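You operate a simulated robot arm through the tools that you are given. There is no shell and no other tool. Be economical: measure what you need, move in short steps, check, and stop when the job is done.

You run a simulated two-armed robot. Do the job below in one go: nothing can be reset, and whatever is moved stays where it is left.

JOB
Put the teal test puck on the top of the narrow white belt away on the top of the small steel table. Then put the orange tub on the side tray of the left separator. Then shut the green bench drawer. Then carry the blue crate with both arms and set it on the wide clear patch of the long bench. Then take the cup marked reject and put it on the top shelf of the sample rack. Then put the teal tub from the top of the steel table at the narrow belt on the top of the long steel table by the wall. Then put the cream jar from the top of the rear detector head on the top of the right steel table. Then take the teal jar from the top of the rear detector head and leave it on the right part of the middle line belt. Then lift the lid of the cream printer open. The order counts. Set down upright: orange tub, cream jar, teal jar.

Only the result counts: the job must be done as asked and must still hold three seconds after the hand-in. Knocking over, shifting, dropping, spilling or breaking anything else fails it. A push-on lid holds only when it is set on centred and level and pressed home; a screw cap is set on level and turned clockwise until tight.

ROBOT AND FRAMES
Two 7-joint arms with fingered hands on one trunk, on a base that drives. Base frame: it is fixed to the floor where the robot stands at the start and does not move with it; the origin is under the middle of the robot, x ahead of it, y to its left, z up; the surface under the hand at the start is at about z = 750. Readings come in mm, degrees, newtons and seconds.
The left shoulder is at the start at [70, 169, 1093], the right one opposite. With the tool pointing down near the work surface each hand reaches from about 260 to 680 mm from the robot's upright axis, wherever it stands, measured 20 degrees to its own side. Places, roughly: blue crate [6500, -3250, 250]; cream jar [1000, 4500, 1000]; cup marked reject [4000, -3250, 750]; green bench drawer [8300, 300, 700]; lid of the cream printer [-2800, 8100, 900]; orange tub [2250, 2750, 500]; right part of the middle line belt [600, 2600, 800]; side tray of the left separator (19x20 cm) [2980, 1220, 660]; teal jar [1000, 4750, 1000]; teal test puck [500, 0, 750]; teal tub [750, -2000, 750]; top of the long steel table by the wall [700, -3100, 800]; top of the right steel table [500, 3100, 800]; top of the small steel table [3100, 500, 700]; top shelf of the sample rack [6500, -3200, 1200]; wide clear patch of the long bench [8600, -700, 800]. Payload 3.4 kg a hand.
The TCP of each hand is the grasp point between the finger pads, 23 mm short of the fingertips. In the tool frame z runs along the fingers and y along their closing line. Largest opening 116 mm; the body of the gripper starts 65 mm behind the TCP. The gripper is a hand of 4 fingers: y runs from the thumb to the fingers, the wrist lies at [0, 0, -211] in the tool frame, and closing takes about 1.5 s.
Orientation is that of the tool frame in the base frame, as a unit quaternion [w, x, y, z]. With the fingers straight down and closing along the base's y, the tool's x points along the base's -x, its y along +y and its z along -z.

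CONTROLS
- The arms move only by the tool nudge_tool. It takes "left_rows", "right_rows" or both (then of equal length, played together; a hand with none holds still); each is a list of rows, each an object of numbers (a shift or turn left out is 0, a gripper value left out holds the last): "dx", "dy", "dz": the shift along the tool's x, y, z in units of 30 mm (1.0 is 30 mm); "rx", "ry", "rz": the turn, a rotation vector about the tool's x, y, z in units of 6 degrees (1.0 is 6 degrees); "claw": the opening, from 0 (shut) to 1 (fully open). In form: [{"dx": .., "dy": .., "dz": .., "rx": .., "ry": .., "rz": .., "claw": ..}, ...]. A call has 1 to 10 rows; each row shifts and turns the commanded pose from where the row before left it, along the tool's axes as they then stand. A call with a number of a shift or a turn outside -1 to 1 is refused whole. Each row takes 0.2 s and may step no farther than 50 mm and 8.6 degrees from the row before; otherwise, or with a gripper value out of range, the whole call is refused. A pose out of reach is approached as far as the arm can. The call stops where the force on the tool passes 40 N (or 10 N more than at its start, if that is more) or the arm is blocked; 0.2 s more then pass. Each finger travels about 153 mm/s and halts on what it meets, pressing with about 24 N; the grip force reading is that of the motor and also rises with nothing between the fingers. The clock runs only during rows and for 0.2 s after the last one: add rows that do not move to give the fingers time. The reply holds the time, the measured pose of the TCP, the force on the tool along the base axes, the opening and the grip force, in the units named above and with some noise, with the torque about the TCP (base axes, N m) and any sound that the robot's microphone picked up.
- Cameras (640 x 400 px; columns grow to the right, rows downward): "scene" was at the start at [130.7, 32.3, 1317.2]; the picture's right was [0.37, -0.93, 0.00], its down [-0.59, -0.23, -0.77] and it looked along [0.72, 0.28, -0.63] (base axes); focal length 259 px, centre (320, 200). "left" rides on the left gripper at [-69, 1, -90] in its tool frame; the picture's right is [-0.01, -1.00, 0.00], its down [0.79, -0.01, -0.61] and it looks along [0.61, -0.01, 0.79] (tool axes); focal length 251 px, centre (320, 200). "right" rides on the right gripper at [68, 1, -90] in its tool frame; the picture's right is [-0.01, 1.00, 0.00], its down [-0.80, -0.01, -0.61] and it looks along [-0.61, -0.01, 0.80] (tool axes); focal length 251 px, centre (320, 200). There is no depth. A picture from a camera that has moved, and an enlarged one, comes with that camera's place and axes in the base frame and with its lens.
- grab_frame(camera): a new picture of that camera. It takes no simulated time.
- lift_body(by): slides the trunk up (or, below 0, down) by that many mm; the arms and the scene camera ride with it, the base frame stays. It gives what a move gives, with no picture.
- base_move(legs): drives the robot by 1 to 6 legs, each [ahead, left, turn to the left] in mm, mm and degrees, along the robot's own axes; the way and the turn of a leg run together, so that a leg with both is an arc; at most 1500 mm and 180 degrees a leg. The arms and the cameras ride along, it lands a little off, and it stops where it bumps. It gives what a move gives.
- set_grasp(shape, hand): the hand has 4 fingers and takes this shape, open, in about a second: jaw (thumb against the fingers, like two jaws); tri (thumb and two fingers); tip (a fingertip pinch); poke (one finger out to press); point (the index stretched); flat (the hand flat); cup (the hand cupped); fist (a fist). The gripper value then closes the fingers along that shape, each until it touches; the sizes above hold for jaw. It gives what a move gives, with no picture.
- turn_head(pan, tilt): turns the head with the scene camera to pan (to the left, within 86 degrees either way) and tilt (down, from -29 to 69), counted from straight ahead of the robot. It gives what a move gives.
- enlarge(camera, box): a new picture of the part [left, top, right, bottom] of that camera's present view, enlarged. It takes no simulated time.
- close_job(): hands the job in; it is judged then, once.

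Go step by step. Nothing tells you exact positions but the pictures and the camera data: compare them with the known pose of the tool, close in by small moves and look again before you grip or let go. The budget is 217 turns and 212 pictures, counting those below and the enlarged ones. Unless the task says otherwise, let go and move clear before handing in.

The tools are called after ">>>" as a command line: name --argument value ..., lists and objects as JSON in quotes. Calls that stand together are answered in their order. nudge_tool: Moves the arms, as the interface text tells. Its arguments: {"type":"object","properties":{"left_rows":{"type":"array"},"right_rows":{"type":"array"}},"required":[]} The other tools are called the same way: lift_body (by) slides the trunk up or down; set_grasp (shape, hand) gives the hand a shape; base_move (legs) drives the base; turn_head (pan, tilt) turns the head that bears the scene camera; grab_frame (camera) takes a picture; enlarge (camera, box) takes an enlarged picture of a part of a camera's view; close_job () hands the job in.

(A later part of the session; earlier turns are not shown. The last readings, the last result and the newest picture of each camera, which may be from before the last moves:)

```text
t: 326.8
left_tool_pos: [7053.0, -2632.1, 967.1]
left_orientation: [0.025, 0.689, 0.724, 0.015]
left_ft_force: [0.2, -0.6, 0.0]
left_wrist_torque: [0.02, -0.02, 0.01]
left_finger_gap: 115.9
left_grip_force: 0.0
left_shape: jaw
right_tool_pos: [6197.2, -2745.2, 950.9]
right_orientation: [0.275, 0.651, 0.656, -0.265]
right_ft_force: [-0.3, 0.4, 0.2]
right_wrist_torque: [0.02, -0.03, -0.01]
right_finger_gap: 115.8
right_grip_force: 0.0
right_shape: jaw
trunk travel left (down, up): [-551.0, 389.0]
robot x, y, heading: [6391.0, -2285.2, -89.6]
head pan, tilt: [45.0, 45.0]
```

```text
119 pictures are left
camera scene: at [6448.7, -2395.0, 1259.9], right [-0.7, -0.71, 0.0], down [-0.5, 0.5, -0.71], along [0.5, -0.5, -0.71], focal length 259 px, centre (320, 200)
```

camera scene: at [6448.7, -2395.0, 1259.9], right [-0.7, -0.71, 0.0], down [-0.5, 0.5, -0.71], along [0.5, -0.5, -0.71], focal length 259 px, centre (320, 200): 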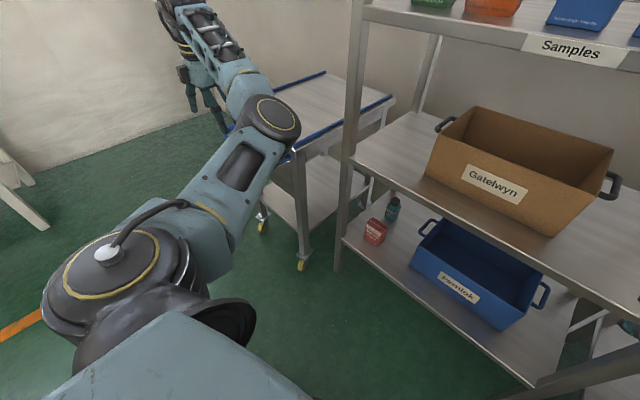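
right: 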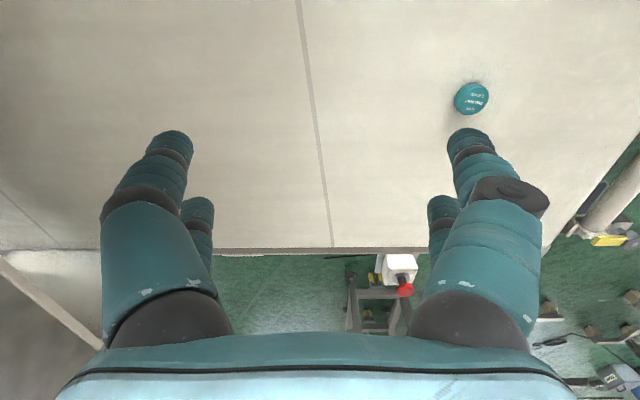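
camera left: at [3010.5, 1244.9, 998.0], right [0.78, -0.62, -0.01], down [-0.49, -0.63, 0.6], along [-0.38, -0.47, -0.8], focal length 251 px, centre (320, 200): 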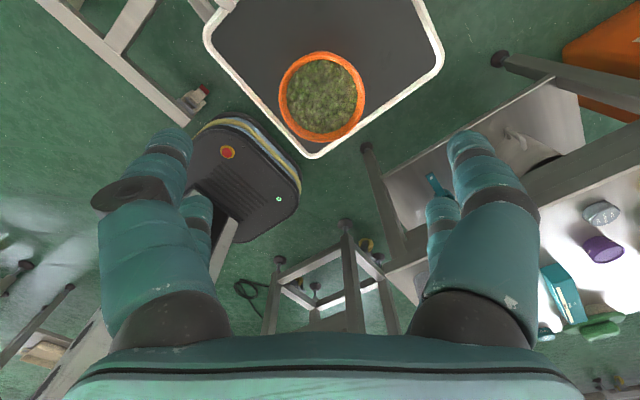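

The elbow lies to the front of the arm line. I yaw the hand strongly clockwise so the wrist limit pushes the elbow outward, then pull in.

>>> nudge_tool --left_rows '[{"rz": 1}, {"rz": 1}, {"rz": 1}, {"rz": 1}, {"rz": 1}, {"rz": 1}, {"rz": 1}, {"rz": 1}, {"rz": 1}, {"rz": 1}]'

>>> nudge_tool --left_rows '[{"rz": 1}, {"rz": 1}, {"rz": 1}, {"rz": 1}, {"rz": 1}, {"rz": 1}, {"rz": 1}, {"rz": 1}, {"rz": 1}, {"rz": 1}]'

>>> grab_frame --camera "scene"

```text
t: 329.0
left_tool_pos: [7050.4, -2632.3, 966.6]
left_orientation: [0.015, 0.959, 0.282, 0.026]
left_ft_force: [0.1, 0.2, 0.3]
left_wrist_torque: [-0.01, 0.03, -0.01]
left_finger_gap: 115.9
left_grip_force: 0.0
left_shape: jaw
right_tool_pos: [6197.9, -2744.8, 951.2]
right_orientation: [0.275, 0.651, 0.656, -0.265]
right_ft_force: [-0.3, -0.3, 0.0]
right_wrist_torque: [-0.01, 0.01, 0.01]
right_finger_gap: 115.8
right_grip_force: 0.0
right_shape: jaw
trunk travel left (down, up): [-551.0, 389.0]
robot x, y, heading: [6387.7, -2289.1, -89.9]
head pan, tilt: [45.0, 45.0]
```

```text
t: 331.2
left_tool_pos: [7051.2, -2633.2, 965.7]
left_orientation: [-0.001, 0.972, -0.235, 0.03]
left_ft_force: [0.5, -0.7, 0.4]
left_wrist_torque: [0.0, -0.02, -0.01]
left_finger_gap: 115.9
left_grip_force: 0.0
left_shape: jaw
right_tool_pos: [6197.5, -2745.9, 950.7]
right_orientation: [0.276, 0.651, 0.656, -0.265]
right_ft_force: [-0.4, 0.1, -0.1]
right_wrist_torque: [-0.01, 0.03, -0.02]
right_finger_gap: 115.9
right_grip_force: 0.1
right_shape: jaw
trunk travel left (down, up): [-551.0, 389.0]
robot x, y, heading: [6390.7, -2289.0, -89.5]
head pan, tilt: [45.0, 45.0]
```

```text
118 pictures are left
camera scene: at [6448.8, -2394.9, 1259.9], right [-0.7, -0.71, 0.0], down [-0.5, 0.5, -0.71], along [0.5, -0.5, -0.71], focal length 259 px, centre (320, 200)
```

scene: 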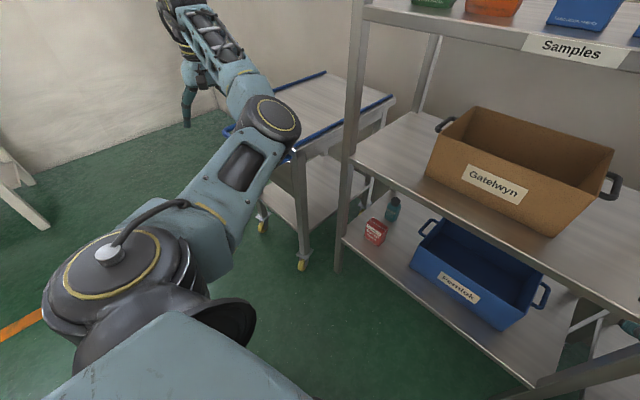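

The wrist turned freely 120° clockwise, so that side has lots of range. I keep turning until it pushes the arm.

>>> nudge_tool --left_rows '[{"rz": 1}, {"rz": 1}, {"rz": 1}, {"rz": 1}, {"rz": 1}, {"rz": 1}, {"rz": 1}, {"rz": 1}, {"rz": 1}, {"rz": 1}]'

>>> nudge_tool --left_rows '[{"rz": 1}, {"rz": 1}, {"rz": 1}, {"rz": 1}, {"rz": 1}, {"rz": 1}, {"rz": 1}, {"rz": 1}, {"rz": 1}, {"rz": 1}]'

>>> grab_frame --camera "scene"

```text
t: 333.4
left_tool_pos: [7055.6, -2638.7, 966.1]
left_orientation: [-0.016, 0.724, -0.689, 0.026]
left_ft_force: [0.0, 0.0, 0.6]
left_wrist_torque: [0.0, -0.01, -0.02]
left_finger_gap: 115.7
left_grip_force: 0.1
left_shape: jaw
left hand out of reach, approached as far as the arm can: row 10
right_tool_pos: [6198.2, -2744.9, 951.6]
right_orientation: [0.275, 0.651, 0.656, -0.265]
right_ft_force: [0.3, 0.1, 0.8]
right_wrist_torque: [-0.03, 0.0, 0.02]
right_finger_gap: 116.0
right_grip_force: 0.2
right_shape: jaw
trunk travel left (down, up): [-551.0, 389.0]
robot x, y, heading: [6389.4, -2290.8, -90.0]
head pan, tilt: [45.0, 45.0]
```

```text
t: 335.6
left_tool_pos: [7069.6, -2700.9, 983.5]
left_orientation: [0.043, -0.339, 0.939, -0.034]
left_ft_force: [-0.6, 0.3, -0.5]
left_wrist_torque: [0.0, 0.01, 0.01]
left_finger_gap: 116.2
left_grip_force: 0.2
left_shape: jaw
left hand out of reach, approached as far as the arm can: row 1, 2, 3, 4, 5, 8, 9, 10
right_tool_pos: [6197.0, -2743.6, 951.9]
right_orientation: [0.277, 0.65, 0.656, -0.265]
right_ft_force: [-0.7, 0.7, 0.9]
right_wrist_torque: [-0.02, 0.0, -0.01]
right_finger_gap: 115.8
right_grip_force: 0.1
right_shape: jaw
trunk travel left (down, up): [-551.0, 389.0]
robot x, y, heading: [6388.2, -2287.4, -89.6]
head pan, tilt: [45.0, 45.0]
```

```text
117 pictures are left
camera scene: at [6448.5, -2392.8, 1260.1], right [-0.7, -0.71, 0.0], down [-0.5, 0.5, -0.71], along [0.5, -0.5, -0.71], focal length 259 px, centre (320, 200)
```

scene: 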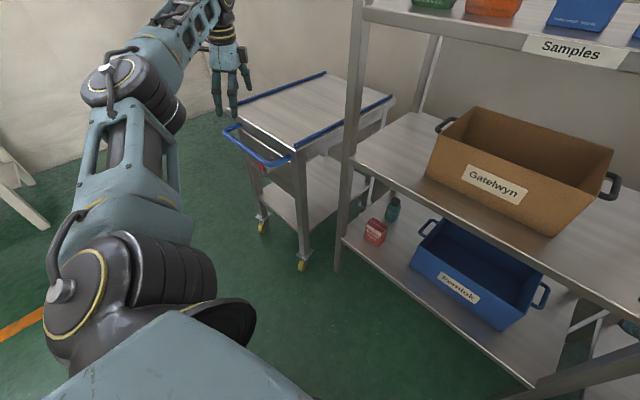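

The elbow flipped outward. Now I unwind the wrist counter-clockwise all the way back while staying in free space.

>>> nudge_tool --left_rows '[{"rz": -1}, {"rz": -1}, {"rz": -1}, {"rz": -1}, {"rz": -1}, {"rz": -1}, {"rz": -1}, {"rz": -1}, {"rz": -1}, {"rz": -1}]'

>>> nudge_tool --left_rows '[{"rz": -1}, {"rz": -1}, {"rz": -1}, {"rz": -1}, {"rz": -1}, {"rz": -1}, {"rz": -1}, {"rz": -1}, {"rz": -1}, {"rz": -1}]'

>>> nudge_tool --left_rows '[{"rz": -1}, {"rz": -1}, {"rz": -1}, {"rz": -1}, {"rz": -1}, {"rz": -1}, {"rz": -1}, {"rz": -1}, {"rz": -1}, {"rz": -1}]'

>>> nudge_tool --left_rows '[{"rz": -1}, {"rz": -1}, {"rz": -1}, {"rz": -1}, {"rz": -1}, {"rz": -1}]'

>>> grab_frame --camera "scene"

```text
t: 337.8
left_tool_pos: [7069.4, -2701.8, 981.1]
left_orientation: [-0.019, 0.754, -0.656, 0.038]
left_ft_force: [0.1, -0.1, -0.9]
left_wrist_torque: [-0.03, 0.01, 0.0]
left_finger_gap: 115.9
left_grip_force: 0.0
left_shape: jaw
right_tool_pos: [6197.3, -2745.9, 949.9]
right_orientation: [0.275, 0.651, 0.656, -0.264]
right_ft_force: [0.8, -0.2, -0.9]
right_wrist_torque: [0.01, -0.01, -0.02]
right_finger_gap: 115.8
right_grip_force: 0.1
right_shape: jaw
trunk travel left (down, up): [-551.0, 389.0]
robot x, y, heading: [6389.0, -2289.3, -90.1]
head pan, tilt: [45.0, 45.0]
```

```text
t: 340.0
left_tool_pos: [7069.6, -2701.7, 981.4]
left_orientation: [0.002, 0.981, -0.191, 0.043]
left_ft_force: [-0.5, -0.1, -0.6]
left_wrist_torque: [-0.01, -0.02, 0.03]
left_finger_gap: 115.8
left_grip_force: 0.0
left_shape: jaw
right_tool_pos: [6198.7, -2746.1, 950.8]
right_orientation: [0.275, 0.651, 0.656, -0.264]
right_ft_force: [0.0, -0.8, 0.2]
right_wrist_torque: [0.04, 0.03, 0.03]
right_finger_gap: 115.8
right_grip_force: 0.2
right_shape: jaw
trunk travel left (down, up): [-551.0, 389.0]
robot x, y, heading: [6389.6, -2285.4, -89.7]
head pan, tilt: [45.0, 45.0]
```

```text
t: 342.2
left_tool_pos: [7069.0, -2700.7, 981.9]
left_orientation: [0.024, 0.945, 0.325, 0.037]
left_ft_force: [0.4, -0.4, -0.5]
left_wrist_torque: [-0.01, -0.02, 0.02]
left_finger_gap: 115.8
left_grip_force: 0.0
left_shape: jaw
right_tool_pos: [6198.9, -2746.5, 950.7]
right_orientation: [0.275, 0.651, 0.656, -0.265]
right_ft_force: [0.1, -0.5, -0.2]
right_wrist_torque: [0.01, 0.0, -0.01]
right_finger_gap: 116.1
right_grip_force: 0.0
right_shape: jaw
trunk travel left (down, up): [-551.0, 389.0]
robot x, y, heading: [6388.8, -2290.8, -89.6]
head pan, tilt: [45.0, 45.0]
```

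```text
t: 343.6
left_tool_pos: [7069.8, -2703.0, 982.1]
left_orientation: [0.034, 0.798, 0.601, 0.026]
left_ft_force: [-0.8, 0.7, -0.1]
left_wrist_torque: [0.0, -0.01, 0.02]
left_finger_gap: 115.8
left_grip_force: 0.0
left_shape: jaw
right_tool_pos: [6197.2, -2745.5, 950.2]
right_orientation: [0.276, 0.651, 0.656, -0.265]
right_ft_force: [-0.1, 0.1, 0.9]
right_wrist_torque: [0.01, -0.01, 0.0]
right_finger_gap: 115.8
right_grip_force: 0.0
right_shape: jaw
trunk travel left (down, up): [-551.0, 389.0]
robot x, y, heading: [6389.5, -2291.7, -89.8]
head pan, tilt: [45.0, 45.0]
```

```text
116 pictures are left
camera scene: at [6448.8, -2394.8, 1259.9], right [-0.7, -0.71, 0.0], down [-0.5, 0.5, -0.71], along [0.5, -0.5, -0.71], focal length 259 px, centre (320, 200)
```

scene: 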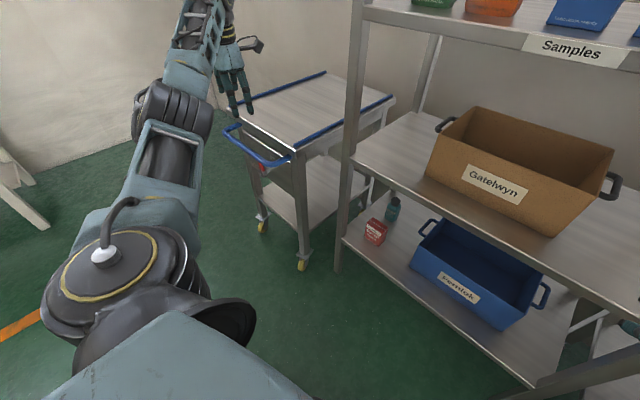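

I bring the left hand inward and check how the elbow folds.

>>> nudge_tool --left_rows '[{"dx": -0.36, "dy": -0.93}, {"dx": -0.36, "dy": -0.93}, {"dx": -0.36, "dy": -0.93}, {"dx": -0.36, "dy": -0.93}, {"dx": -0.36, "dy": -0.93}, {"dx": -0.36, "dy": -0.93}, {"dx": -0.36, "dy": -0.93}, {"dx": -0.36, "dy": -0.93}]'

>>> grab_frame --camera "scene"

```text
t: 345.4
left_tool_pos: [6833.8, -2724.1, 961.4]
left_orientation: [0.033, 0.799, 0.6, 0.028]
left_ft_force: [0.1, -0.4, 0.1]
left_wrist_torque: [0.03, 0.0, 0.0]
left_finger_gap: 116.1
left_grip_force: 0.0
left_shape: jaw
right_tool_pos: [6196.9, -2745.6, 950.8]
right_orientation: [0.275, 0.651, 0.656, -0.264]
right_ft_force: [-0.1, 0.4, -0.8]
right_wrist_torque: [-0.02, -0.02, -0.02]
right_finger_gap: 116.0
right_grip_force: 0.0
right_shape: jaw
trunk travel left (down, up): [-551.0, 389.0]
robot x, y, heading: [6389.8, -2293.6, -89.7]
head pan, tilt: [45.0, 45.0]
```

```text
115 pictures are left
camera scene: at [6448.1, -2395.1, 1259.9], right [-0.7, -0.71, 0.0], down [-0.5, 0.5, -0.71], along [0.5, -0.5, -0.71], focal length 259 px, centre (320, 200)
```

scene: 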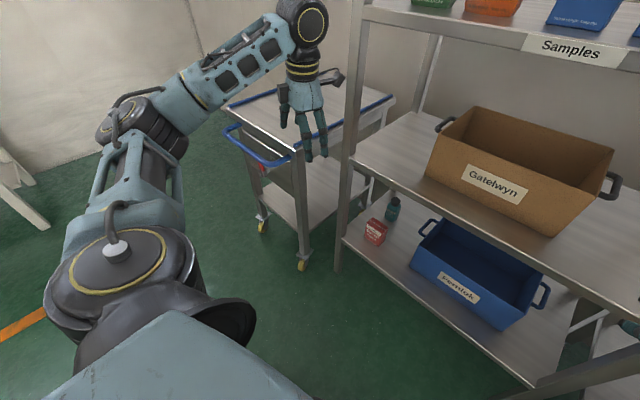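

The elbow is outward again (home-like). I now level the yaw, pitch the left hand 45°, and set both hands to the pre-grip spacing.

>>> nudge_tool --left_rows '[{"rx": 0.27, "rz": -0.9}, {"rx": 0.27, "rz": -0.9}, {"rx": 0.27, "rz": -0.9}, {"ry": -1}, {"ry": -1}, {"ry": -1}, {"ry": -1}, {"ry": -1}, {"ry": -1}, {"ry": -1}]'

>>> nudge_tool --left_rows '[{"ry": -0.5, "dy": -0.8}, {"dx": -0.05, "dy": -0.8, "dz": 0.19}, {"dx": -0.05, "dy": -0.8, "dz": 0.19}, {"dx": -0.05, "dy": -0.8, "dz": 0.19}, {"dx": -0.05, "dy": -0.8, "dz": 0.19}, {"dx": -0.05, "dy": -0.8, "dz": 0.19}, {"dx": -0.05, "dy": -0.8, "dz": 0.19}, {"dx": -0.05, "dy": -0.8, "dz": 0.19}, {"dx": -0.05, "dy": -0.8, "dz": 0.19}, {"dx": -0.05, "dy": -0.8, "dz": 0.19}]' --right_rows '[{"dx": -0.14, "dz": 0.5, "dy": -0.27}, {"dz": 0.48}, {}, {}, {}, {}, {}, {}, {}, {}]'

>>> turn_head --pan 0 --tilt 45

>>> grab_frame --camera "scene"

```text
t: 347.6
left_tool_pos: [6832.4, -2722.0, 963.8]
left_orientation: [0.257, 0.659, 0.659, -0.257]
left_ft_force: [-0.1, 0.3, 0.1]
left_wrist_torque: [0.02, 0.03, 0.0]
left_finger_gap: 116.1
left_grip_force: 0.1
left_shape: jaw
right_tool_pos: [6196.9, -2745.0, 951.1]
right_orientation: [0.276, 0.65, 0.656, -0.265]
right_ft_force: [0.6, -1.3, 1.2]
right_wrist_torque: [-0.03, -0.07, 0.0]
right_finger_gap: 115.9
right_grip_force: 0.0
right_shape: jaw
trunk travel left (down, up): [-551.0, 389.0]
robot x, y, heading: [6392.9, -2286.8, -89.6]
head pan, tilt: [45.0, 45.0]
```

```text
t: 349.8
left_tool_pos: [6591.7, -2770.1, 937.3]
left_orientation: [0.274, 0.652, 0.652, -0.273]
left_ft_force: [0.7, -0.2, 0.1]
left_wrist_torque: [-0.01, 0.04, -0.01]
left_finger_gap: 115.7
left_grip_force: 0.1
left_shape: jaw
right_tool_pos: [6189.9, -2770.6, 933.0]
right_orientation: [0.275, 0.651, 0.657, -0.264]
right_ft_force: [-0.3, -1.1, 0.1]
right_wrist_torque: [0.0, -0.01, -0.01]
right_finger_gap: 115.8
right_grip_force: 0.0
right_shape: jaw
trunk travel left (down, up): [-551.0, 389.0]
robot x, y, heading: [6388.8, -2287.5, -89.7]
head pan, tilt: [45.0, 45.0]
```

```text
t: 350.9
left_tool_pos: [6591.6, -2768.9, 937.6]
left_orientation: [0.273, 0.652, 0.652, -0.274]
left_ft_force: [0.1, -0.7, -0.1]
left_wrist_torque: [-0.02, -0.01, 0.01]
left_finger_gap: 116.0
left_grip_force: 0.1
left_shape: jaw
right_tool_pos: [6190.3, -2769.9, 935.0]
right_orientation: [0.274, 0.651, 0.656, -0.265]
right_ft_force: [0.5, 0.3, -0.9]
right_wrist_torque: [0.02, 0.01, 0.01]
right_finger_gap: 116.1
right_grip_force: 0.1
right_shape: jaw
trunk travel left (down, up): [-551.0, 389.0]
robot x, y, heading: [6389.9, -2289.2, -89.9]
head pan, tilt: [0.0, 45.0]
```

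```text
114 pictures are left
camera scene: at [6391.5, -2419.0, 1259.9], right [-1.0, -0.01, 0.0], down [0.0, 0.71, -0.71], along [0.0, -0.71, -0.71], focal length 259 px, centre (320, 200)
```

scene: 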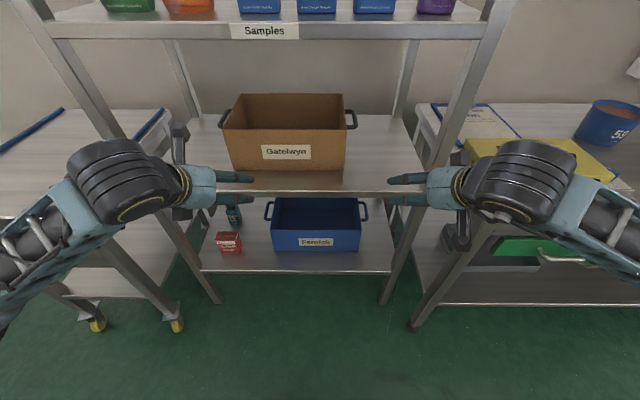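

Both arms are symmetric now. I lower the trunk and drive in toward the crate, stopping before insertion.

>>> lift_body --by -400

>>> base_move --legs '[[290, 22, 0]]'

>>> grab_frame --camera "scene"

>>> grab_frame --camera "left"

>>> grab_frame --camera "right"

```text
t: 354.7
left_tool_pos: [6593.3, -2769.4, 536.9]
left_orientation: [0.274, 0.652, 0.653, -0.273]
left_ft_force: [0.0, -0.4, -0.4]
left_wrist_torque: [0.02, 0.01, 0.04]
left_finger_gap: 115.8
left_grip_force: 0.0
left_shape: jaw
right_tool_pos: [6189.2, -2769.0, 534.4]
right_orientation: [0.275, 0.651, 0.656, -0.265]
right_ft_force: [-0.1, -0.2, -0.1]
right_wrist_torque: [-0.02, -0.01, 0.05]
right_finger_gap: 115.8
right_grip_force: 0.1
right_shape: jaw
trunk travel left (down, up): [-151.0, 789.0]
robot x, y, heading: [6391.0, -2286.5, -89.8]
head pan, tilt: [0.0, 45.0]
```

```text
t: 356.9
left_tool_pos: [6599.3, -3049.5, 542.1]
left_orientation: [0.268, 0.664, 0.637, -0.284]
left_ft_force: [0.8, -0.1, 0.0]
left_wrist_torque: [-0.01, 0.03, -0.01]
left_finger_gap: 115.9
left_grip_force: 0.0
left_shape: jaw
right_tool_pos: [6205.1, -3026.6, 530.7]
right_orientation: [0.266, 0.659, 0.652, -0.264]
right_ft_force: [0.3, 0.0, -0.4]
right_wrist_torque: [0.0, -0.01, -0.02]
right_finger_gap: 115.8
right_grip_force: 0.1
right_shape: jaw
trunk travel left (down, up): [-151.0, 789.0]
robot x, y, heading: [6416.6, -2561.1, -92.1]
head pan, tilt: [0.0, 45.0]
stopped in leg 1: the robot was blocked; the commanded pose is now the measured one
```

```text
113 pictures are left
camera scene: at [6416.0, -2688.4, 862.6], right [-1.0, 0.04, 0.0], down [0.02, 0.7, -0.71], along [-0.03, -0.71, -0.7], focal length 259 px, centre (320, 200)
```

scene: 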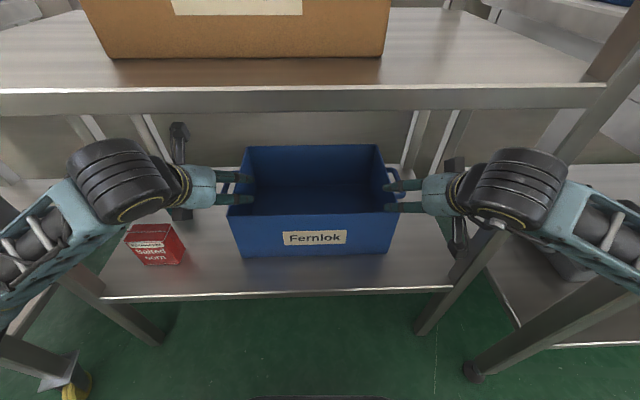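

```text
112 pictures are left
camera left: at [6602.4, -3033.0, 653.3], right [-1.0, 0.04, 0.01], down [0.04, 0.99, -0.15], along [-0.02, -0.15, -0.99], focal length 251 px, centre (320, 200)
```

left: 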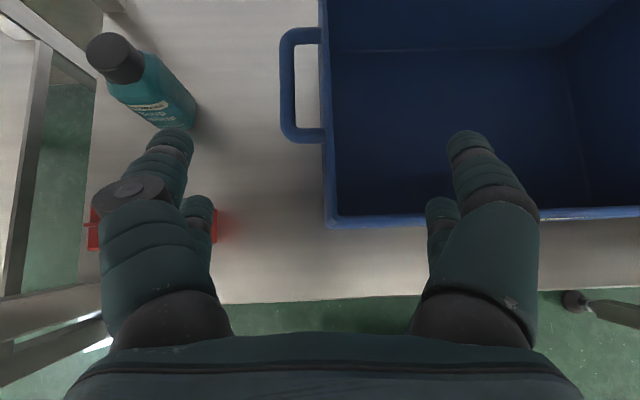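

```text
111 pictures are left
camera right: at [6206.2, -2914.6, 548.0], right [1.0, -0.02, 0.01], down [-0.01, -0.15, 0.99], along [-0.01, -0.99, -0.15], focal length 251 px, centre (320, 200)
```

right: 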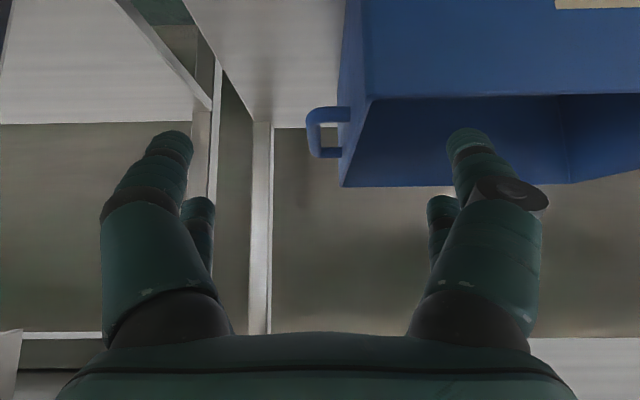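

The left camera block met the shelf's front edge. I back off, square up, lower 32 mm so it passes under the shelf, then advance.

>>> base_move --legs '[[-70, 0, 0], [0, 0, 2.1]]'

>>> lift_body --by -34

>>> base_move --legs '[[125, -7, 0]]'

>>> grab_frame --camera "left"

>>> grab_frame --camera "right"

```text
t: 358.2
left_tool_pos: [6618.2, -2976.1, 537.7]
left_orientation: [0.272, 0.654, 0.651, -0.274]
left_ft_force: [0.1, -0.1, 0.4]
left_wrist_torque: [-0.01, 0.0, 0.03]
left_finger_gap: 115.5
left_grip_force: 0.1
left_shape: jaw
right_tool_pos: [6222.1, -2969.6, 525.6]
right_orientation: [0.271, 0.648, 0.664, -0.255]
right_ft_force: [-0.3, 0.4, -0.8]
right_wrist_torque: [0.02, 0.04, 0.02]
right_finger_gap: 115.9
right_grip_force: 0.0
right_shape: jaw
trunk travel left (down, up): [-151.0, 789.0]
robot x, y, heading: [6418.3, -2493.1, -89.8]
head pan, tilt: [0.0, 45.0]
```

```text
t: 359.0
left_tool_pos: [6618.3, -2977.8, 502.1]
left_orientation: [0.273, 0.654, 0.65, -0.276]
left_ft_force: [-0.8, 0.6, 0.3]
left_wrist_torque: [-0.06, 0.0, 0.02]
left_finger_gap: 116.1
left_grip_force: 0.1
left_shape: jaw
right_tool_pos: [6222.5, -2970.2, 490.4]
right_orientation: [0.271, 0.648, 0.665, -0.255]
right_ft_force: [-0.1, -0.3, -0.2]
right_wrist_torque: [-0.01, 0.03, 0.02]
right_finger_gap: 115.9
right_grip_force: 0.0
right_shape: jaw
trunk travel left (down, up): [-117.0, 823.0]
robot x, y, heading: [6420.5, -2491.0, -89.7]
head pan, tilt: [0.0, 45.0]
```

```text
t: 360.1
left_tool_pos: [6611.6, -3041.8, 505.6]
left_orientation: [0.27, 0.658, 0.644, -0.281]
left_ft_force: [-0.1, 0.5, -0.6]
left_wrist_torque: [0.0, -0.02, 0.02]
left_finger_gap: 115.9
left_grip_force: 0.3
left_shape: jaw
right_tool_pos: [6219.9, -3022.8, 486.0]
right_orientation: [0.262, 0.65, 0.667, -0.253]
right_ft_force: [-0.8, -0.6, -0.5]
right_wrist_torque: [0.01, 0.0, 0.0]
right_finger_gap: 115.9
right_grip_force: 0.0
right_shape: jaw
trunk travel left (down, up): [-117.0, 823.0]
robot x, y, heading: [6419.9, -2562.0, -90.8]
head pan, tilt: [0.0, 45.0]
stopped in leg 1: the robot was blocked; the commanded pose is now the measured one
```

```text
110 pictures are left
camera left: at [6613.0, -3026.4, 617.9], right [-1.0, 0.02, 0.01], down [0.01, 0.99, -0.15], along [-0.01, -0.15, -0.99], focal length 251 px, centre (320, 200)
```

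left: 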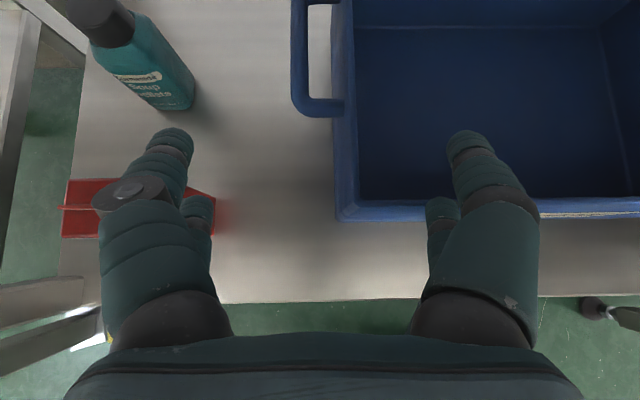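

```text
109 pictures are left
camera right: at [6216.5, -2911.6, 505.8], right [1.0, 0.02, 0.01], down [-0.01, -0.17, 0.99], along [0.02, -0.98, -0.17], focal length 251 px, centre (320, 200)
```

right: 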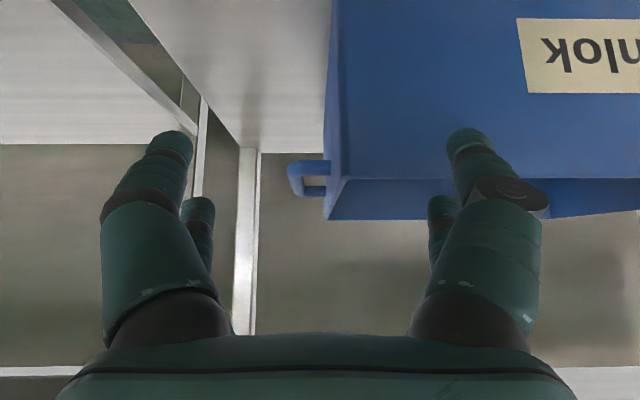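

The base itself is blocked (right elbow side near the next rack), so I back off slightly and extend the arms instead.

>>> base_move --legs '[[-25, 0, 0.8]]'

>>> nudge_tool --left_rows '[{"dx": -0.48, "dz": 0.42, "dy": -0.03}, {"dx": -0.48, "dz": 0.42, "dy": -0.03}, {"dx": -0.48, "dz": 0.42, "dy": -0.03}, {"dx": -0.48, "dz": 0.42, "dy": -0.03}, {"dx": -0.48, "dz": 0.42}]' --right_rows '[{"dx": -0.64, "dz": 0.39, "dy": -0.1}, {"dx": -0.64, "dz": 0.39, "dy": -0.1}, {"dx": -0.64, "dz": 0.39, "dy": -0.1}, {"dx": -0.64, "dz": 0.39, "dy": -0.1}, {"dx": -0.64, "dz": 0.39}]'

>>> grab_frame --camera "left"

>>> grab_frame --camera "right"

>>> grab_frame --camera "scene"

```text
t: 360.9
left_tool_pos: [6617.4, -3016.8, 502.6]
left_orientation: [0.273, 0.653, 0.651, -0.274]
left_ft_force: [0.9, -0.2, 0.6]
left_wrist_torque: [-0.03, -0.01, 0.0]
left_finger_gap: 116.0
left_grip_force: 0.0
left_shape: jaw
right_tool_pos: [6225.7, -3005.5, 480.9]
right_orientation: [0.263, 0.646, 0.672, -0.248]
right_ft_force: [-0.5, -0.4, 0.2]
right_wrist_torque: [0.0, -0.01, -0.01]
right_finger_gap: 116.1
right_grip_force: 0.1
right_shape: jaw
trunk travel left (down, up): [-117.0, 823.0]
robot x, y, heading: [6415.0, -2537.9, -89.9]
head pan, tilt: [0.0, 45.0]
```

```text
t: 362.1
left_tool_pos: [6608.0, -3110.2, 520.0]
left_orientation: [0.275, 0.655, 0.646, -0.279]
left_ft_force: [-0.6, 0.4, 0.0]
left_wrist_torque: [0.0, 0.03, 0.03]
left_finger_gap: 115.8
left_grip_force: 0.0
left_shape: jaw
right_tool_pos: [6212.6, -3107.5, 510.0]
right_orientation: [0.265, 0.649, 0.666, -0.253]
right_ft_force: [0.1, 0.2, 0.4]
right_wrist_torque: [0.02, 0.0, -0.02]
right_finger_gap: 116.0
right_grip_force: 0.0
right_shape: jaw
trunk travel left (down, up): [-117.0, 823.0]
robot x, y, heading: [6419.7, -2530.8, -90.7]
head pan, tilt: [0.0, 45.0]
```

```text
108 pictures are left
camera left: at [6609.5, -3092.0, 631.0], right [-1.0, 0.01, 0.01], down [0.0, 0.99, -0.15], along [-0.01, -0.15, -0.99], focal length 251 px, centre (320, 200)
```

left: 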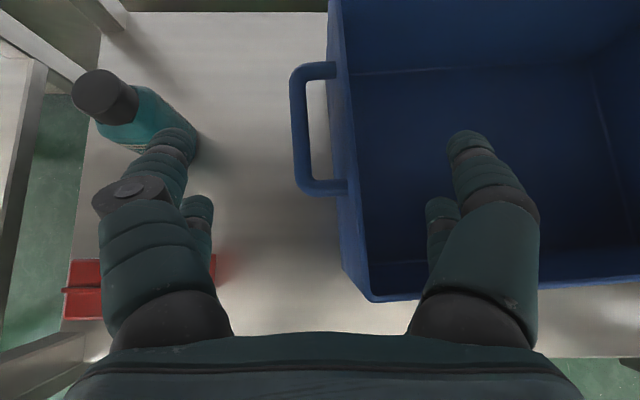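

```text
107 pictures are left
camera right: at [6208.1, -2996.2, 529.4], right [1.0, 0.02, 0.01], down [-0.01, -0.17, 0.99], along [0.03, -0.99, -0.17], focal length 251 px, centre (320, 200)
```

right: 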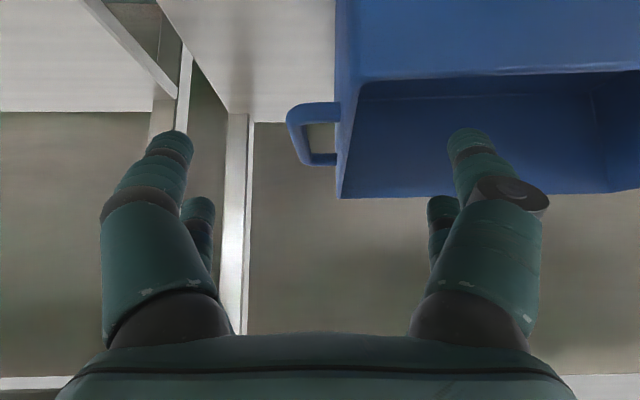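

```text
106 pictures are left
camera scene: at [6415.4, -2656.6, 827.6], right [-1.0, 0.01, 0.0], down [0.0, 0.7, -0.72], along [0.0, -0.72, -0.7], focal length 259 px, centre (320, 200)
```

scene: 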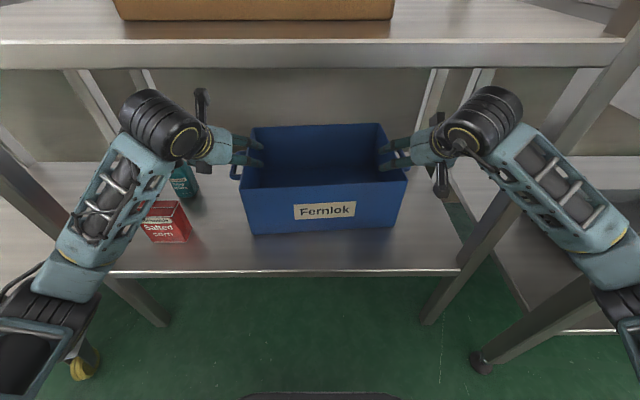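

Both hands straddle the wall-and-handle. I insert along the finger axis.

>>> nudge_tool --left_rows '[{"dx": 0.07, "dz": 0.76, "dy": 0.03}, {"dx": 0.07, "dz": 0.76, "dy": 0.03}, {"dx": 0.07, "dz": 0.76, "dy": 0.03}, {"dx": 0.07, "dz": 0.76, "dy": 0.03}, {"dx": 0.07, "dz": 0.76, "dy": 0.03}]' --right_rows '[{"dz": 0.74}, {"dz": 0.74}, {"dz": 0.74}, {"dz": 0.74}, {"dz": 0.72}]'

>>> grab_frame --camera "left"

>>> grab_frame --camera "right"

```text
t: 363.3
left_tool_pos: [6617.2, -3180.2, 446.2]
left_orientation: [0.279, 0.648, 0.645, -0.293]
left_ft_force: [-8.1, 5.0, 27.9]
left_wrist_torque: [1.54, 0.58, 0.3]
left_finger_gap: 115.9
left_grip_force: 0.0
left_shape: jaw
right_tool_pos: [6230.3, -3182.0, 440.2]
right_orientation: [0.272, 0.639, 0.672, -0.256]
right_ft_force: [0.2, 0.9, 0.3]
right_wrist_torque: [0.01, 0.02, 0.0]
right_finger_gap: 116.0
right_grip_force: 0.1
right_shape: jaw
trunk travel left (down, up): [-117.0, 823.0]
robot x, y, heading: [6422.3, -2535.0, -90.3]
head pan, tilt: [0.0, 45.0]
stopped in row 5 (left hand): the force on the tool passed its limit at 46 N (the readings are from after the stop); the commanded pose is now the measured one
```

```text
105 pictures are left
camera left: at [6620.1, -3160.5, 557.2], right [-1.0, 0.01, 0.02], down [0.0, 0.98, -0.18], along [-0.02, -0.18, -0.98], focal length 251 px, centre (320, 200)
```

left: 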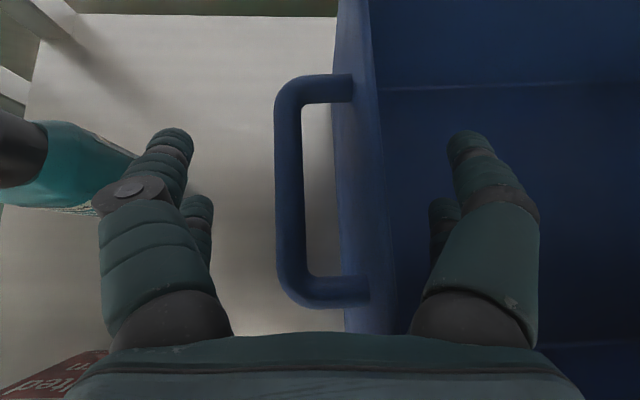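

```text
104 pictures are left
camera right: at [6224.6, -3070.1, 459.0], right [1.0, 0.05, 0.01], down [0.0, -0.15, 0.99], along [0.05, -0.99, -0.15], focal length 251 px, centre (320, 200)
```

right: 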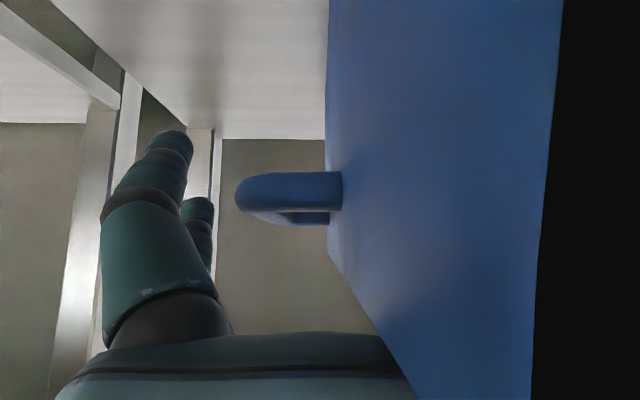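

Left palm rests on the crate rim (enough depth). I ease that, shift the right hand 14 mm outward, and close both hands.

>>> nudge_tool --left_rows '[{"dz": -0.12}, {}]' --right_rows '[{"dy": -0.3}, {"dy": -0.2}]'

>>> nudge_tool --left_rows '[{"claw": 0.7}, {"claw": 0.5}, {"claw": 0.3}, {"claw": 0.1}, {"claw": 0}, {}, {}, {}, {}]' --right_rows '[{"claw": 0.7}, {"claw": 0.5}, {"claw": 0.3}, {"claw": 0.1}, {"claw": 0}, {}, {}, {}, {}]'

>>> grab_frame --camera "left"

>>> grab_frame --camera "right"

```text
t: 363.9
left_tool_pos: [6622.2, -3177.9, 445.7]
left_orientation: [0.277, 0.648, 0.646, -0.294]
left_ft_force: [-6.8, -0.6, 16.3]
left_wrist_torque: [0.96, 0.28, 0.4]
left_finger_gap: 115.8
left_grip_force: 0.1
left_shape: jaw
right_tool_pos: [6233.7, -3183.0, 439.6]
right_orientation: [0.275, 0.632, 0.679, -0.253]
right_ft_force: [-0.7, 0.4, -0.9]
right_wrist_torque: [-0.04, -0.04, 0.0]
right_finger_gap: 116.0
right_grip_force: 0.1
right_shape: jaw
trunk travel left (down, up): [-117.0, 823.0]
robot x, y, heading: [6425.9, -2533.1, -89.7]
head pan, tilt: [0.0, 45.0]
stopped in row 2 (left hand): the force on the tool passed its limit at 42 N (the readings are from after the stop); the commanded pose is now the measured one
```

```text
t: 365.9
left_tool_pos: [6622.6, -3178.2, 444.3]
left_orientation: [0.277, 0.647, 0.647, -0.292]
left_ft_force: [0.0, 3.1, 21.0]
left_wrist_torque: [0.67, 0.59, 0.03]
left_finger_gap: 33.1
left_grip_force: 23.9
left_shape: jaw
right_tool_pos: [6233.4, -3183.6, 439.0]
right_orientation: [0.273, 0.633, 0.679, -0.252]
right_ft_force: [-0.6, -2.2, -0.5]
right_wrist_torque: [-0.02, -0.84, 0.1]
right_finger_gap: 24.6
right_grip_force: 23.6
right_shape: jaw
trunk travel left (down, up): [-117.0, 823.0]
robot x, y, heading: [6419.9, -2531.2, -89.9]
head pan, tilt: [0.0, 45.0]
```

```text
103 pictures are left
camera left: at [6626.8, -3158.6, 556.1], right [-1.0, 0.0, 0.03], down [0.0, 0.98, -0.18], along [-0.03, -0.18, -0.98], focal length 251 px, centre (320, 200)
```

left: 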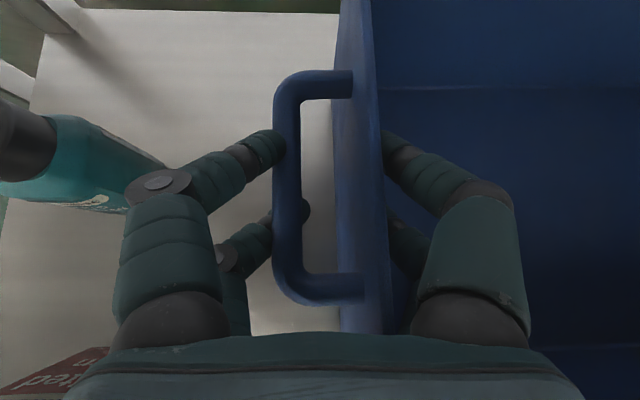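

```text
102 pictures are left
camera right: at [6224.8, -3071.4, 456.7], right [1.0, 0.07, 0.01], down [0.0, -0.16, 0.99], along [0.07, -0.99, -0.16], focal length 251 px, centre (320, 200)
```

right: 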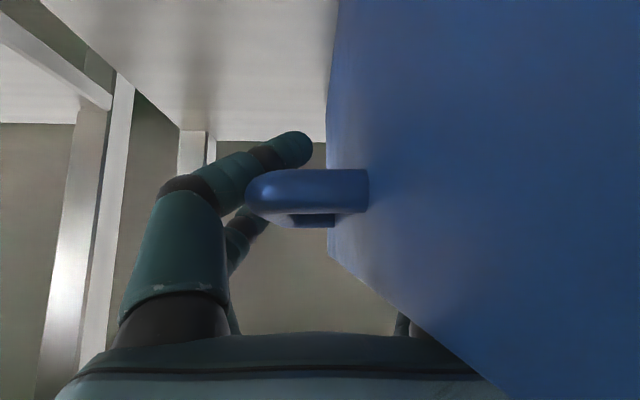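

Both hands have clamped wall and handle. I lift 30 mm with the trunk and check.

>>> lift_body --by 30

>>> grab_frame --camera "scene"

```text
t: 366.6
left_tool_pos: [6623.0, -3180.2, 466.3]
left_orientation: [0.274, 0.649, 0.649, -0.287]
left_ft_force: [12.0, 1.1, -6.2]
left_wrist_torque: [0.48, -0.03, -0.09]
left_finger_gap: 32.4
left_grip_force: 23.7
left_shape: jaw
right_tool_pos: [6236.2, -3180.6, 446.8]
right_orientation: [0.263, 0.635, 0.686, -0.239]
right_ft_force: [-13.1, -0.6, 0.3]
right_wrist_torque: [-0.39, -1.52, -0.31]
right_finger_gap: 26.4
right_grip_force: 23.8
right_shape: jaw
trunk travel left (down, up): [-147.0, 793.0]
robot x, y, heading: [6417.4, -2533.3, -89.6]
head pan, tilt: [0.0, 45.0]
```

```text
101 pictures are left
camera scene: at [6428.2, -2661.9, 855.3], right [-1.0, 0.0, 0.01], down [-0.01, 0.7, -0.71], along [0.0, -0.71, -0.7], focal length 259 px, centre (320, 200)
```

scene: 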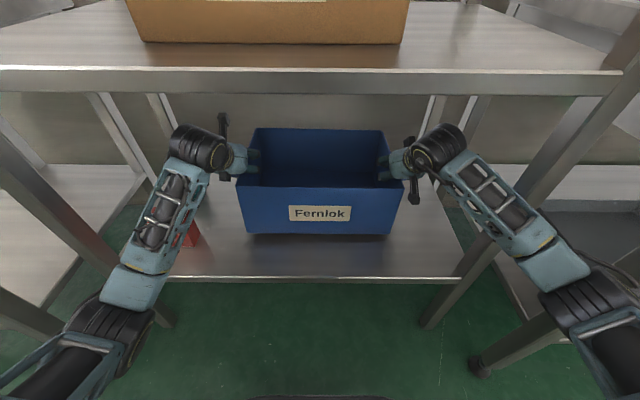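

Left side rose more than the right; the right arm likely needs room. I back out slightly while lifted and recheck.

>>> base_move --legs '[[-120, 0, 0]]'

>>> grab_frame --camera "scene"

```text
t: 367.3
left_tool_pos: [6626.1, -3177.2, 465.7]
left_orientation: [0.275, 0.649, 0.651, -0.282]
left_ft_force: [3.1, 1.3, -5.8]
left_wrist_torque: [0.33, 0.24, -0.15]
left_finger_gap: 32.5
left_grip_force: 24.0
left_shape: jaw
right_tool_pos: [6237.7, -3180.1, 448.8]
right_orientation: [0.267, 0.634, 0.686, -0.237]
right_ft_force: [-4.2, -1.4, -0.4]
right_wrist_torque: [-0.27, -1.24, -0.15]
right_finger_gap: 26.2
right_grip_force: 23.4
right_shape: jaw
trunk travel left (down, up): [-147.0, 793.0]
robot x, y, heading: [6421.2, -2529.7, -89.5]
head pan, tilt: [0.0, 45.0]
stopped in leg 1: the robot was blocked; the commanded pose is now the measured one
```

```text
100 pictures are left
camera scene: at [6425.4, -2660.8, 857.1], right [-1.0, -0.01, 0.0], down [-0.01, 0.71, -0.71], along [0.0, -0.71, -0.71], focal length 259 px, centre (320, 200)
```

scene: 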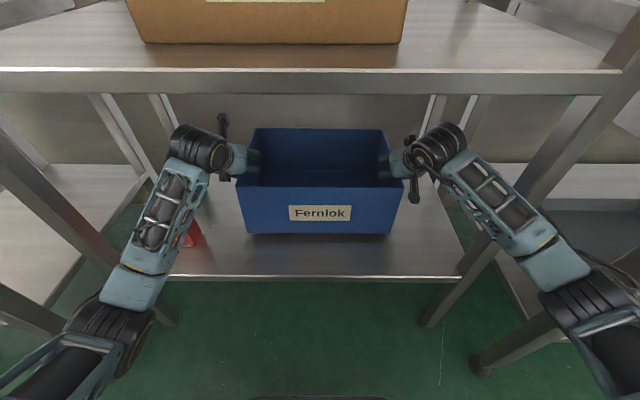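

Something blocks the base. I look right and left at the elbows.

>>> turn_head --pan -50 --tilt 50

>>> grab_frame --camera "scene"

>>> turn_head --pan 50 --tilt 50

>>> grab_frame --camera "scene"

```text
t: 368.5
left_tool_pos: [6624.7, -3177.0, 465.3]
left_orientation: [0.275, 0.65, 0.65, -0.283]
left_ft_force: [6.1, 0.5, -6.6]
left_wrist_torque: [0.35, 0.09, -0.08]
left_finger_gap: 32.3
left_grip_force: 24.5
left_shape: jaw
right_tool_pos: [6236.9, -3180.7, 448.1]
right_orientation: [0.265, 0.635, 0.686, -0.238]
right_ft_force: [-5.8, -0.6, -0.3]
right_wrist_torque: [-0.31, -1.32, -0.23]
right_finger_gap: 26.0
right_grip_force: 23.9
right_shape: jaw
trunk travel left (down, up): [-147.0, 793.0]
robot x, y, heading: [6419.8, -2531.2, -89.7]
head pan, tilt: [-50.0, 50.0]
```

```text
99 pictures are left
camera scene: at [6366.4, -2629.3, 849.2], right [-0.65, 0.76, 0.0], down [0.58, 0.5, -0.64], along [-0.49, -0.42, -0.76], focal length 259 px, centre (320, 200)
```

scene: 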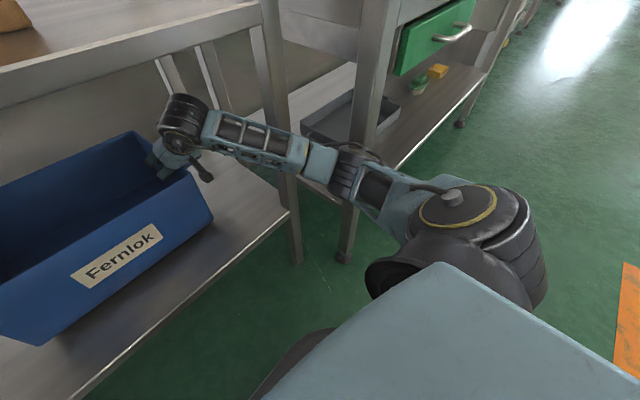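

```text
t: 370.3
left_tool_pos: [6624.4, -3177.8, 465.4]
left_orientation: [0.275, 0.649, 0.65, -0.283]
left_ft_force: [7.8, 0.4, -5.7]
left_wrist_torque: [0.38, 0.09, -0.1]
left_finger_gap: 32.4
left_grip_force: 23.6
left_shape: jaw
right_tool_pos: [6238.0, -3180.3, 447.8]
right_orientation: [0.265, 0.635, 0.686, -0.237]
right_ft_force: [-6.5, -0.9, 0.4]
right_wrist_torque: [-0.27, -1.32, -0.18]
right_finger_gap: 26.2
right_grip_force: 23.6
right_shape: jaw
trunk travel left (down, up): [-147.0, 793.0]
robot x, y, heading: [6423.8, -2532.1, -89.7]
head pan, tilt: [50.0, 50.0]
```

```text
98 pictures are left
camera scene: at [6484.3, -2628.6, 848.9], right [-0.64, -0.77, 0.0], down [-0.59, 0.49, -0.64], along [0.49, -0.41, -0.77], focal length 259 px, centre (320, 200)
```

scene: 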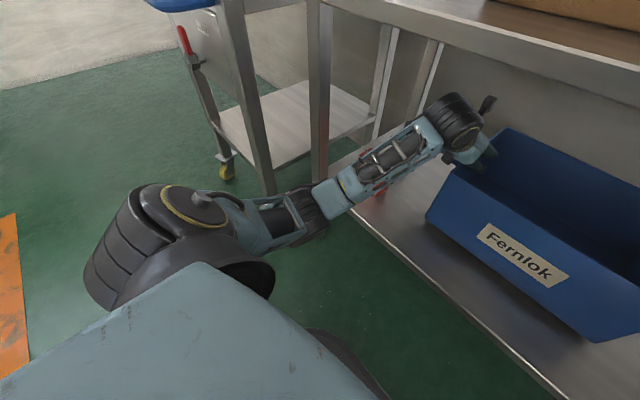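

The right elbow touches the neighbouring rack's leg. I shift the whole robot (with the crate) 30 mm left, then back out.

>>> base_move --legs '[[0, 30, 0], [-150, 0, 0]]'

>>> turn_head --pan 0 --tilt 50

>>> grab_frame --camera "scene"

```text
t: 372.1
left_tool_pos: [6652.2, -3026.3, 465.2]
left_orientation: [0.275, 0.65, 0.65, -0.282]
left_ft_force: [5.7, 0.7, -6.3]
left_wrist_torque: [0.37, 0.1, -0.02]
left_finger_gap: 32.0
left_grip_force: 23.6
left_shape: jaw
right_tool_pos: [6266.4, -3029.7, 445.7]
right_orientation: [0.264, 0.636, 0.686, -0.236]
right_ft_force: [-5.9, 0.4, -0.6]
right_wrist_torque: [-0.29, -1.27, -0.16]
right_finger_gap: 26.3
right_grip_force: 23.5
right_shape: jaw
trunk travel left (down, up): [-147.0, 793.0]
robot x, y, heading: [6453.0, -2380.1, -89.8]
head pan, tilt: [50.0, 50.0]
```

```text
t: 373.3
left_tool_pos: [6652.5, -3027.9, 464.9]
left_orientation: [0.275, 0.65, 0.65, -0.282]
left_ft_force: [2.1, 0.6, -5.8]
left_wrist_torque: [0.33, 0.11, -0.03]
left_finger_gap: 32.5
left_grip_force: 23.5
left_shape: jaw
right_tool_pos: [6265.8, -3029.1, 445.6]
right_orientation: [0.266, 0.635, 0.685, -0.237]
right_ft_force: [-3.1, -0.5, -0.2]
right_wrist_torque: [-0.31, -1.31, -0.16]
right_finger_gap: 26.4
right_grip_force: 24.4
right_shape: jaw
trunk travel left (down, up): [-147.0, 793.0]
robot x, y, heading: [6455.8, -2380.7, -89.7]
head pan, tilt: [0.0, 50.0]
```

```text
97 pictures are left
camera scene: at [6453.3, -2506.8, 848.8], right [-1.0, -0.01, 0.0], down [0.0, 0.77, -0.64], along [0.0, -0.64, -0.77], focal length 259 px, centre (320, 200)
```

scene: 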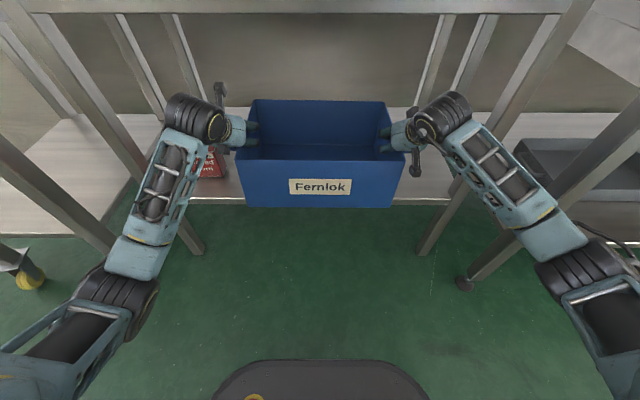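

The crate moves with me. I raise a bit more and back out fully.

>>> lift_body --by 20

>>> base_move --legs '[[-450, 0, 0]]'

>>> grab_frame --camera "scene"

```text
t: 373.9
left_tool_pos: [6652.9, -3027.1, 485.2]
left_orientation: [0.275, 0.65, 0.649, -0.282]
left_ft_force: [2.8, 0.4, -6.1]
left_wrist_torque: [0.39, 0.12, -0.03]
left_finger_gap: 32.7
left_grip_force: 23.6
left_shape: jaw
right_tool_pos: [6265.0, -3028.8, 465.3]
right_orientation: [0.265, 0.636, 0.685, -0.237]
right_ft_force: [-3.0, -0.4, 0.0]
right_wrist_torque: [-0.3, -1.33, -0.12]
right_finger_gap: 26.4
right_grip_force: 24.3
right_shape: jaw
trunk travel left (down, up): [-167.0, 773.0]
robot x, y, heading: [6449.1, -2380.2, -89.5]
head pan, tilt: [0.0, 50.0]
```

```text
t: 376.7
left_tool_pos: [6653.1, -2573.6, 484.6]
left_orientation: [0.276, 0.649, 0.651, -0.281]
left_ft_force: [3.1, 0.1, -6.4]
left_wrist_torque: [0.37, 0.11, -0.03]
left_finger_gap: 32.4
left_grip_force: 24.4
left_shape: jaw
right_tool_pos: [6265.3, -2577.8, 466.0]
right_orientation: [0.266, 0.634, 0.687, -0.236]
right_ft_force: [-3.4, -0.9, -0.2]
right_wrist_torque: [-0.27, -1.31, -0.14]
right_finger_gap: 26.4
right_grip_force: 24.1
right_shape: jaw
trunk travel left (down, up): [-167.0, 773.0]
robot x, y, heading: [6447.4, -1926.3, -89.2]
head pan, tilt: [0.0, 50.0]
```

```text
96 pictures are left
camera scene: at [6450.3, -2053.7, 868.9], right [-1.0, -0.01, 0.0], down [-0.01, 0.77, -0.64], along [0.01, -0.64, -0.77], focal length 259 px, centre (320, 200)
```

scene: 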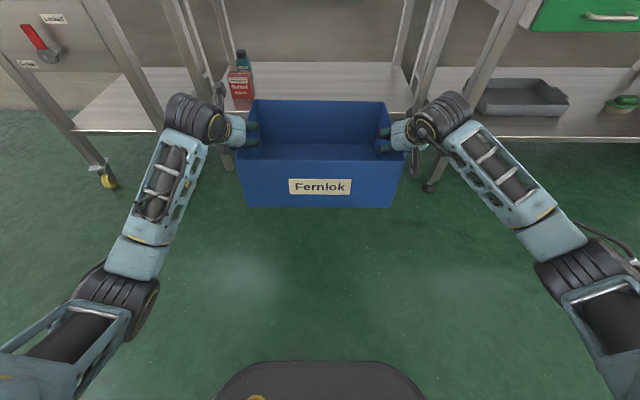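

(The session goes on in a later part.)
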